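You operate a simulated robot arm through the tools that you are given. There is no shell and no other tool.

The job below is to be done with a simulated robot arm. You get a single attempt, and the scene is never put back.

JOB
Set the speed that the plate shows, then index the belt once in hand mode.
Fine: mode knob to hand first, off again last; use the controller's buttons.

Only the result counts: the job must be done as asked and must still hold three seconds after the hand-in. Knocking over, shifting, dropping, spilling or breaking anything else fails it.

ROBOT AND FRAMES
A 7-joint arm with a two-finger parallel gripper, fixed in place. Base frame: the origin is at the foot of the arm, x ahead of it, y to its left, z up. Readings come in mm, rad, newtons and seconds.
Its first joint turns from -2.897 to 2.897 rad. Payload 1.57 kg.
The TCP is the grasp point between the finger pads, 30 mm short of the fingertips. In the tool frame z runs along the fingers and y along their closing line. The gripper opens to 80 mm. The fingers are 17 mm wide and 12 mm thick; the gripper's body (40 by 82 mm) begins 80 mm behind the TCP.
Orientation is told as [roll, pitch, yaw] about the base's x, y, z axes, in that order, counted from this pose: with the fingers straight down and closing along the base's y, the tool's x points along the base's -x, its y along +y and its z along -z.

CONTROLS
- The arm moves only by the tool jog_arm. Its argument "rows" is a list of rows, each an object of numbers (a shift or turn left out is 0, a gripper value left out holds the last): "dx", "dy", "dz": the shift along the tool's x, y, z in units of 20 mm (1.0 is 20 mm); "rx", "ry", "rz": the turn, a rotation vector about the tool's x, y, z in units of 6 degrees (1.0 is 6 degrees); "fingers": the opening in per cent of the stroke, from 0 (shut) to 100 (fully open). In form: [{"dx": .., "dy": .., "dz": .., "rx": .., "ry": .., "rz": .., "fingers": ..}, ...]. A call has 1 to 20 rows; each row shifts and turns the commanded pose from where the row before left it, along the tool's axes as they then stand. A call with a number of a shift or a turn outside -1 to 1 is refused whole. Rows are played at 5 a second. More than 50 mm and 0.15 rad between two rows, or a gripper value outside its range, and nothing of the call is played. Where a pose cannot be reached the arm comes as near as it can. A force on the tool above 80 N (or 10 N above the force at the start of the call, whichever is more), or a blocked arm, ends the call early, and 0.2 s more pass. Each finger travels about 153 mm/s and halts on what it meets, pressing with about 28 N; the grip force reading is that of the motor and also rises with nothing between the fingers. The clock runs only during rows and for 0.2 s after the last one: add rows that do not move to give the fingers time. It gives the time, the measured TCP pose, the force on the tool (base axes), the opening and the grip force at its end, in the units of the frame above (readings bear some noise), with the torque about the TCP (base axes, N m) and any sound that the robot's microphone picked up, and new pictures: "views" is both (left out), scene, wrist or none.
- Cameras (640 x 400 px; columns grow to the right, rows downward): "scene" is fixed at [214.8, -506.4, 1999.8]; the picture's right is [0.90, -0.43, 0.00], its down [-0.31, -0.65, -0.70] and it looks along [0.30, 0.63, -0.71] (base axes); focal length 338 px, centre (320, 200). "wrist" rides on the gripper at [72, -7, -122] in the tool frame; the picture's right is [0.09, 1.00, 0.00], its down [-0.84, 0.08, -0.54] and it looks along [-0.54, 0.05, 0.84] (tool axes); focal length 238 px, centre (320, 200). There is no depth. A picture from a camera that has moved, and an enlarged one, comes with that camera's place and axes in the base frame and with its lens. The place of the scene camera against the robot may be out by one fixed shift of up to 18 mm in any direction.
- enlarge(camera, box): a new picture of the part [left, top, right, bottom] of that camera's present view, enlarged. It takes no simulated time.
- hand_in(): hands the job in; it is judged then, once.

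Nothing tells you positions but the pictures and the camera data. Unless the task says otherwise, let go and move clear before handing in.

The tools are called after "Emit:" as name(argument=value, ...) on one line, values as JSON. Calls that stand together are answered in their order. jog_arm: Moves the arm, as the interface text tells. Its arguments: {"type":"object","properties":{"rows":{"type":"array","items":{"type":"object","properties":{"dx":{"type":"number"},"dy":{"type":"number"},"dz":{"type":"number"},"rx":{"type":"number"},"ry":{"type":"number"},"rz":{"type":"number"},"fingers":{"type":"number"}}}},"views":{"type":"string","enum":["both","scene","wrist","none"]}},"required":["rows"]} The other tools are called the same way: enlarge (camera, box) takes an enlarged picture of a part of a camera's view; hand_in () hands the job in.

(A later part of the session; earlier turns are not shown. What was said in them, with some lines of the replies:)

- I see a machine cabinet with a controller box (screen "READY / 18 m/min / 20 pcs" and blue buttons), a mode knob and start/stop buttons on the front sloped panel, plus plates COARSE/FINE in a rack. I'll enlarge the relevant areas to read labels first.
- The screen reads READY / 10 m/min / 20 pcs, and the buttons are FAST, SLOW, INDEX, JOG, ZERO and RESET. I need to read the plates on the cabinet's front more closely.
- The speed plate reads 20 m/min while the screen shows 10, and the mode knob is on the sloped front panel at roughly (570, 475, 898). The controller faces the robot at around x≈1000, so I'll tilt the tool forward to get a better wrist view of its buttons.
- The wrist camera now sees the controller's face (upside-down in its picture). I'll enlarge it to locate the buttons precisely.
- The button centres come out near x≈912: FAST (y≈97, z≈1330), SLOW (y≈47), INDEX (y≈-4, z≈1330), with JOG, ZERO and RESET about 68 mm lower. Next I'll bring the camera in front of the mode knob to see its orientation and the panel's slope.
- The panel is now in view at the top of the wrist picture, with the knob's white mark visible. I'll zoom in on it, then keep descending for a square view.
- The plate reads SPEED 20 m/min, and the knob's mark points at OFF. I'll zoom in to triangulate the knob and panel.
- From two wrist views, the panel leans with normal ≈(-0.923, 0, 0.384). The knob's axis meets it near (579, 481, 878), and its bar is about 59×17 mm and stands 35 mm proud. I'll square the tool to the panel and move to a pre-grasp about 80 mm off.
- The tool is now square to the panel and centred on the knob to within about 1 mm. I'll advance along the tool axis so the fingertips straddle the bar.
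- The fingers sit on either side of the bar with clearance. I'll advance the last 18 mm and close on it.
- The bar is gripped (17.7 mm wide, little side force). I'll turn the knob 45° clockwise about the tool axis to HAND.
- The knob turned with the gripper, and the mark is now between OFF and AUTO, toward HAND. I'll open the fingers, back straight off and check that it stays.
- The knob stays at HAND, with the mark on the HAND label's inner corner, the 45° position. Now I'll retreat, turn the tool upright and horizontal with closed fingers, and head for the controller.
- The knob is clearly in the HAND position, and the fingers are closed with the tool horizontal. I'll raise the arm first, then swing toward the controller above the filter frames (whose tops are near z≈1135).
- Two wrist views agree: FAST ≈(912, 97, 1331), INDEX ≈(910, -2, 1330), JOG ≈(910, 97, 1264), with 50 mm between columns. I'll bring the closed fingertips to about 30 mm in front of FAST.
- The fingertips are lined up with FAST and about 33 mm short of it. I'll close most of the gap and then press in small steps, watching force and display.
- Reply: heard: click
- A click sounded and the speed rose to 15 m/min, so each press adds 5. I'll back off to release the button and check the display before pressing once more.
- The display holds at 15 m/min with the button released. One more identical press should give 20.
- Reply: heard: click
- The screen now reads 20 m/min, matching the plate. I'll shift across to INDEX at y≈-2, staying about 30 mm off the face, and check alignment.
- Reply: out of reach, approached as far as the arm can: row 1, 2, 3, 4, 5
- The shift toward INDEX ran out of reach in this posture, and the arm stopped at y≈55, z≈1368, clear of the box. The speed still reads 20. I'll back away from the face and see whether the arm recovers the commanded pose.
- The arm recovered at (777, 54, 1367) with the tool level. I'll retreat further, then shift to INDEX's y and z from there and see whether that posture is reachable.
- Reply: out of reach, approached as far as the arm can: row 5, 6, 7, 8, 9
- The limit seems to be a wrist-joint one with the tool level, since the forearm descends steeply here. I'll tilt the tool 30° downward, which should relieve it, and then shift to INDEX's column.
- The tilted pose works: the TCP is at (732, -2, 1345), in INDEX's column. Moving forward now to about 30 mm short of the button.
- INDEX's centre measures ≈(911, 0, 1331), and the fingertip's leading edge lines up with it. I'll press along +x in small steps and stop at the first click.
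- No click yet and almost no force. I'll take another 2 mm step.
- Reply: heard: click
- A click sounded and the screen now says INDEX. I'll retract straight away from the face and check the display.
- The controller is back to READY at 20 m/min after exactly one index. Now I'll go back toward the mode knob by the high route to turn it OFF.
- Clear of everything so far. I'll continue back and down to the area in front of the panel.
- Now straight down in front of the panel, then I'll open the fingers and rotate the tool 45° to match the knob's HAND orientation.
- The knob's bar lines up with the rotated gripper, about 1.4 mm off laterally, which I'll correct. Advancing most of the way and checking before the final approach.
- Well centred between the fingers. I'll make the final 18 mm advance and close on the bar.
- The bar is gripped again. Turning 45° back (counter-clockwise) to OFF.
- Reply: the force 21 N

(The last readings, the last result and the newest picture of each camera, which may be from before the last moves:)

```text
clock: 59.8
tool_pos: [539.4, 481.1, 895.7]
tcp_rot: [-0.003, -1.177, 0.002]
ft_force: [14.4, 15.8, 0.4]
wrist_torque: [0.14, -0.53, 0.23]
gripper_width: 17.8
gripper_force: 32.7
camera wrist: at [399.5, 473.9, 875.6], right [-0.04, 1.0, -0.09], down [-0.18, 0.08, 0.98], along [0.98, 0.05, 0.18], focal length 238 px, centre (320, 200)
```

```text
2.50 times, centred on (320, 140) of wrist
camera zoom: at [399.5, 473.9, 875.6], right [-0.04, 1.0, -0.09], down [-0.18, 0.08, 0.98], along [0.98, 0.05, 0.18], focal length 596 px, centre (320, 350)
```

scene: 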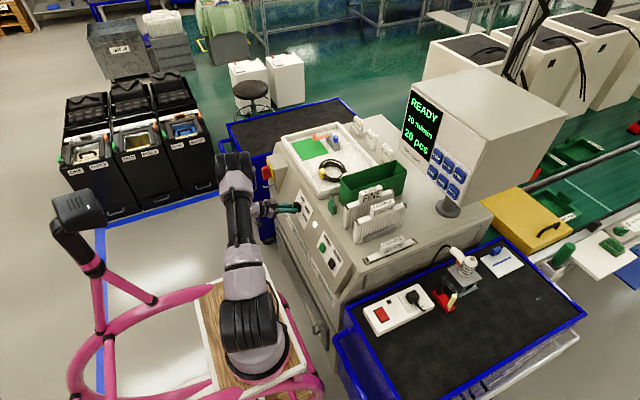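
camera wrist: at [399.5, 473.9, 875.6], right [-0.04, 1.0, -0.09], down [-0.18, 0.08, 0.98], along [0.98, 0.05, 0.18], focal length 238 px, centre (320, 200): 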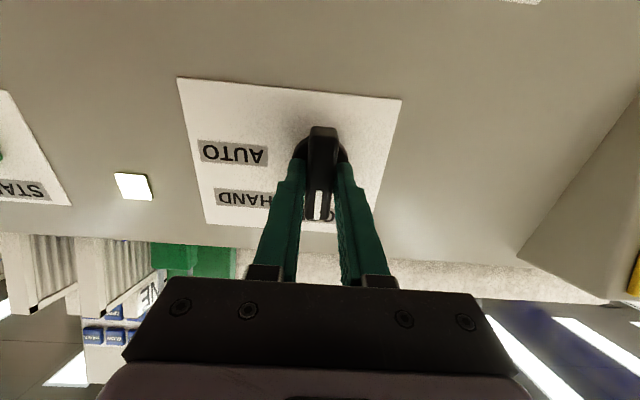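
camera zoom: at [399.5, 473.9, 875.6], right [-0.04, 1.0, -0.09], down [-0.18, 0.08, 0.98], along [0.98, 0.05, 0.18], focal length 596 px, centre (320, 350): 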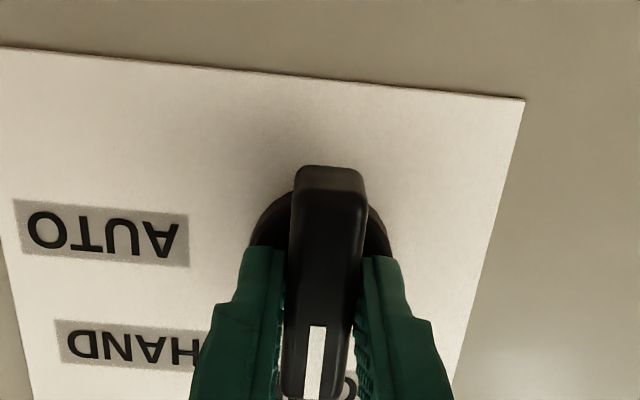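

The knob is back with its mark toward OFF. I'll release it, back off along the tool axis and verify.

Emit:
jog_arm(rows=[{"fingers": 25}, {"fingers": 45}, {"fingers": 65}, {}, {"dz": -0.75}, {"dz": -0.75}, {"dz": -0.75}, {"dz": -0.75}, {"dz": -1}, {"dz": -1}, {"dz": -1}, {}])

Emit:
enlarge(camera="wrist", box=[220, 60, 420, 220])

Emit:
enlarge(camera="scene", box=[390, 80, 480, 220])

Emit:
enlarge(camera="scene", box=[250, 120, 410, 270])

```text
clock: 62.4
tool_pos: [428.3, 478.8, 941.8]
tcp_rot: [0.001, -1.176, 0.001]
ft_force: [-1.0, -0.5, 0.8]
wrist_torque: [-0.01, -0.03, 0.01]
gripper_width: 51.8
gripper_force: 0.1
camera wrist: at [288.3, 473.6, 921.6], right [-0.04, 1.0, -0.09], down [-0.18, 0.08, 0.98], along [0.98, 0.05, 0.18], focal length 238 px, centre (320, 200)
```

scene: 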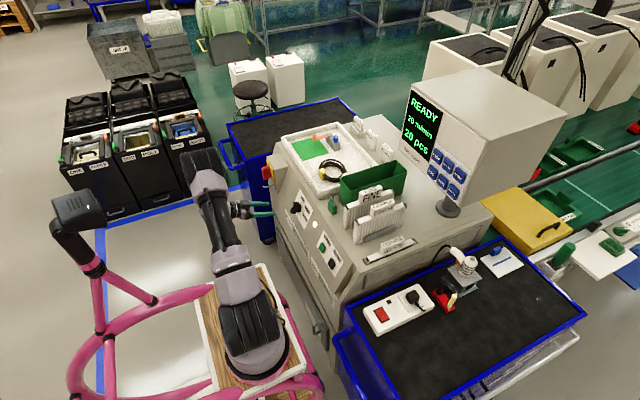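
wrist: 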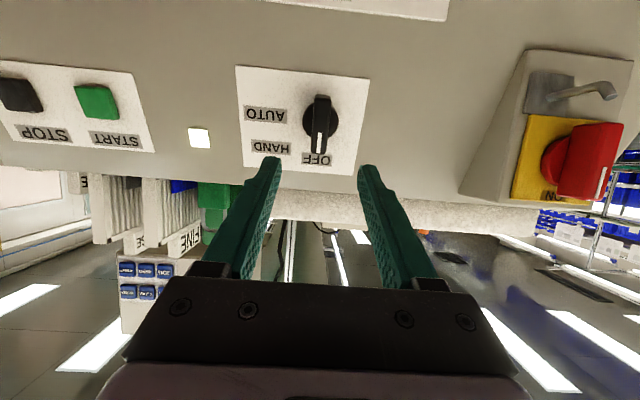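

```text
2.50 times, centred on (320, 140) of wrist
camera zoom: at [288.3, 473.6, 921.6], right [-0.04, 1.0, -0.09], down [-0.18, 0.08, 0.98], along [0.98, 0.05, 0.18], focal length 596 px, centre (320, 350)
```

zoom: 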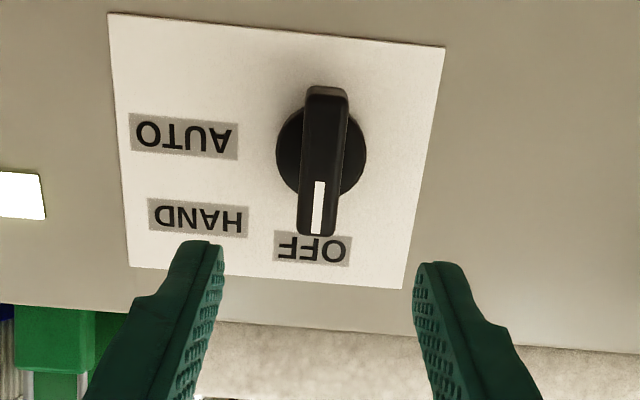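

```text
2.86 times, centred on (435, 150) of scene
camera zoom: at [214.8, -506.4, 1999.8], right [0.9, -0.43, 0.0], down [-0.31, -0.65, -0.7], along [0.3, 0.63, -0.71], focal length 966 px, centre (-9, 343)
```

zoom: 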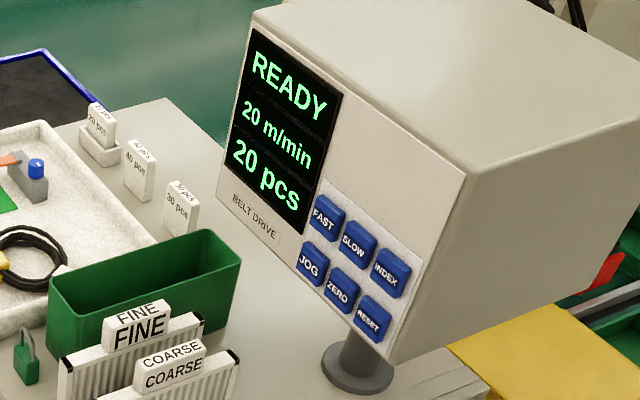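

```text
2.67 times, centred on (330, 195) of scene
camera zoom: at [214.8, -506.4, 1999.8], right [0.9, -0.43, 0.0], down [-0.31, -0.65, -0.7], along [0.3, 0.63, -0.71], focal length 902 px, centre (293, 213)
```

zoom: 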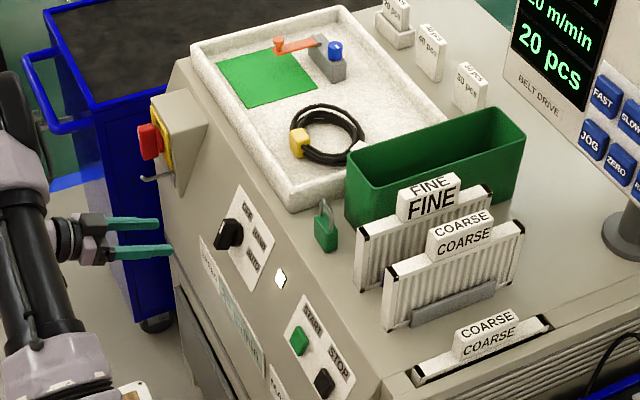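

The knob's mark points at OFF, the controller reads READY / 20 m/min after a single index, and nothing else has moved. The gripper is open and well clear, so I'm handing in.

Emit:
hand_in()

```text
The job is handed in.
```

The job is done and handed in. The belt speed is set to the plate's 20 m/min and the belt was indexed once in hand mode.

1. **Hand mode:** I turned the mode knob from OFF to HAND and checked that it stayed there after release.
2. **Speed:** The screen started at 10 m/min. Two presses of FAST took it to 15 and then 20 m/min.
3. **Index:** I pressed INDEX once. There was one click, the screen showed INDEX, and it then went back to READY at 20 m/min.
4. **Off again:** I turned the knob back to OFF and confirmed its mark points at the OFF label.

On the way to INDEX the arm reached a joint limit with the tool level, so I pressed that button with the tool tilted 30° down. The gripper was open and clear of the panel at hand-in, and nothing else looked moved in the last pictures.
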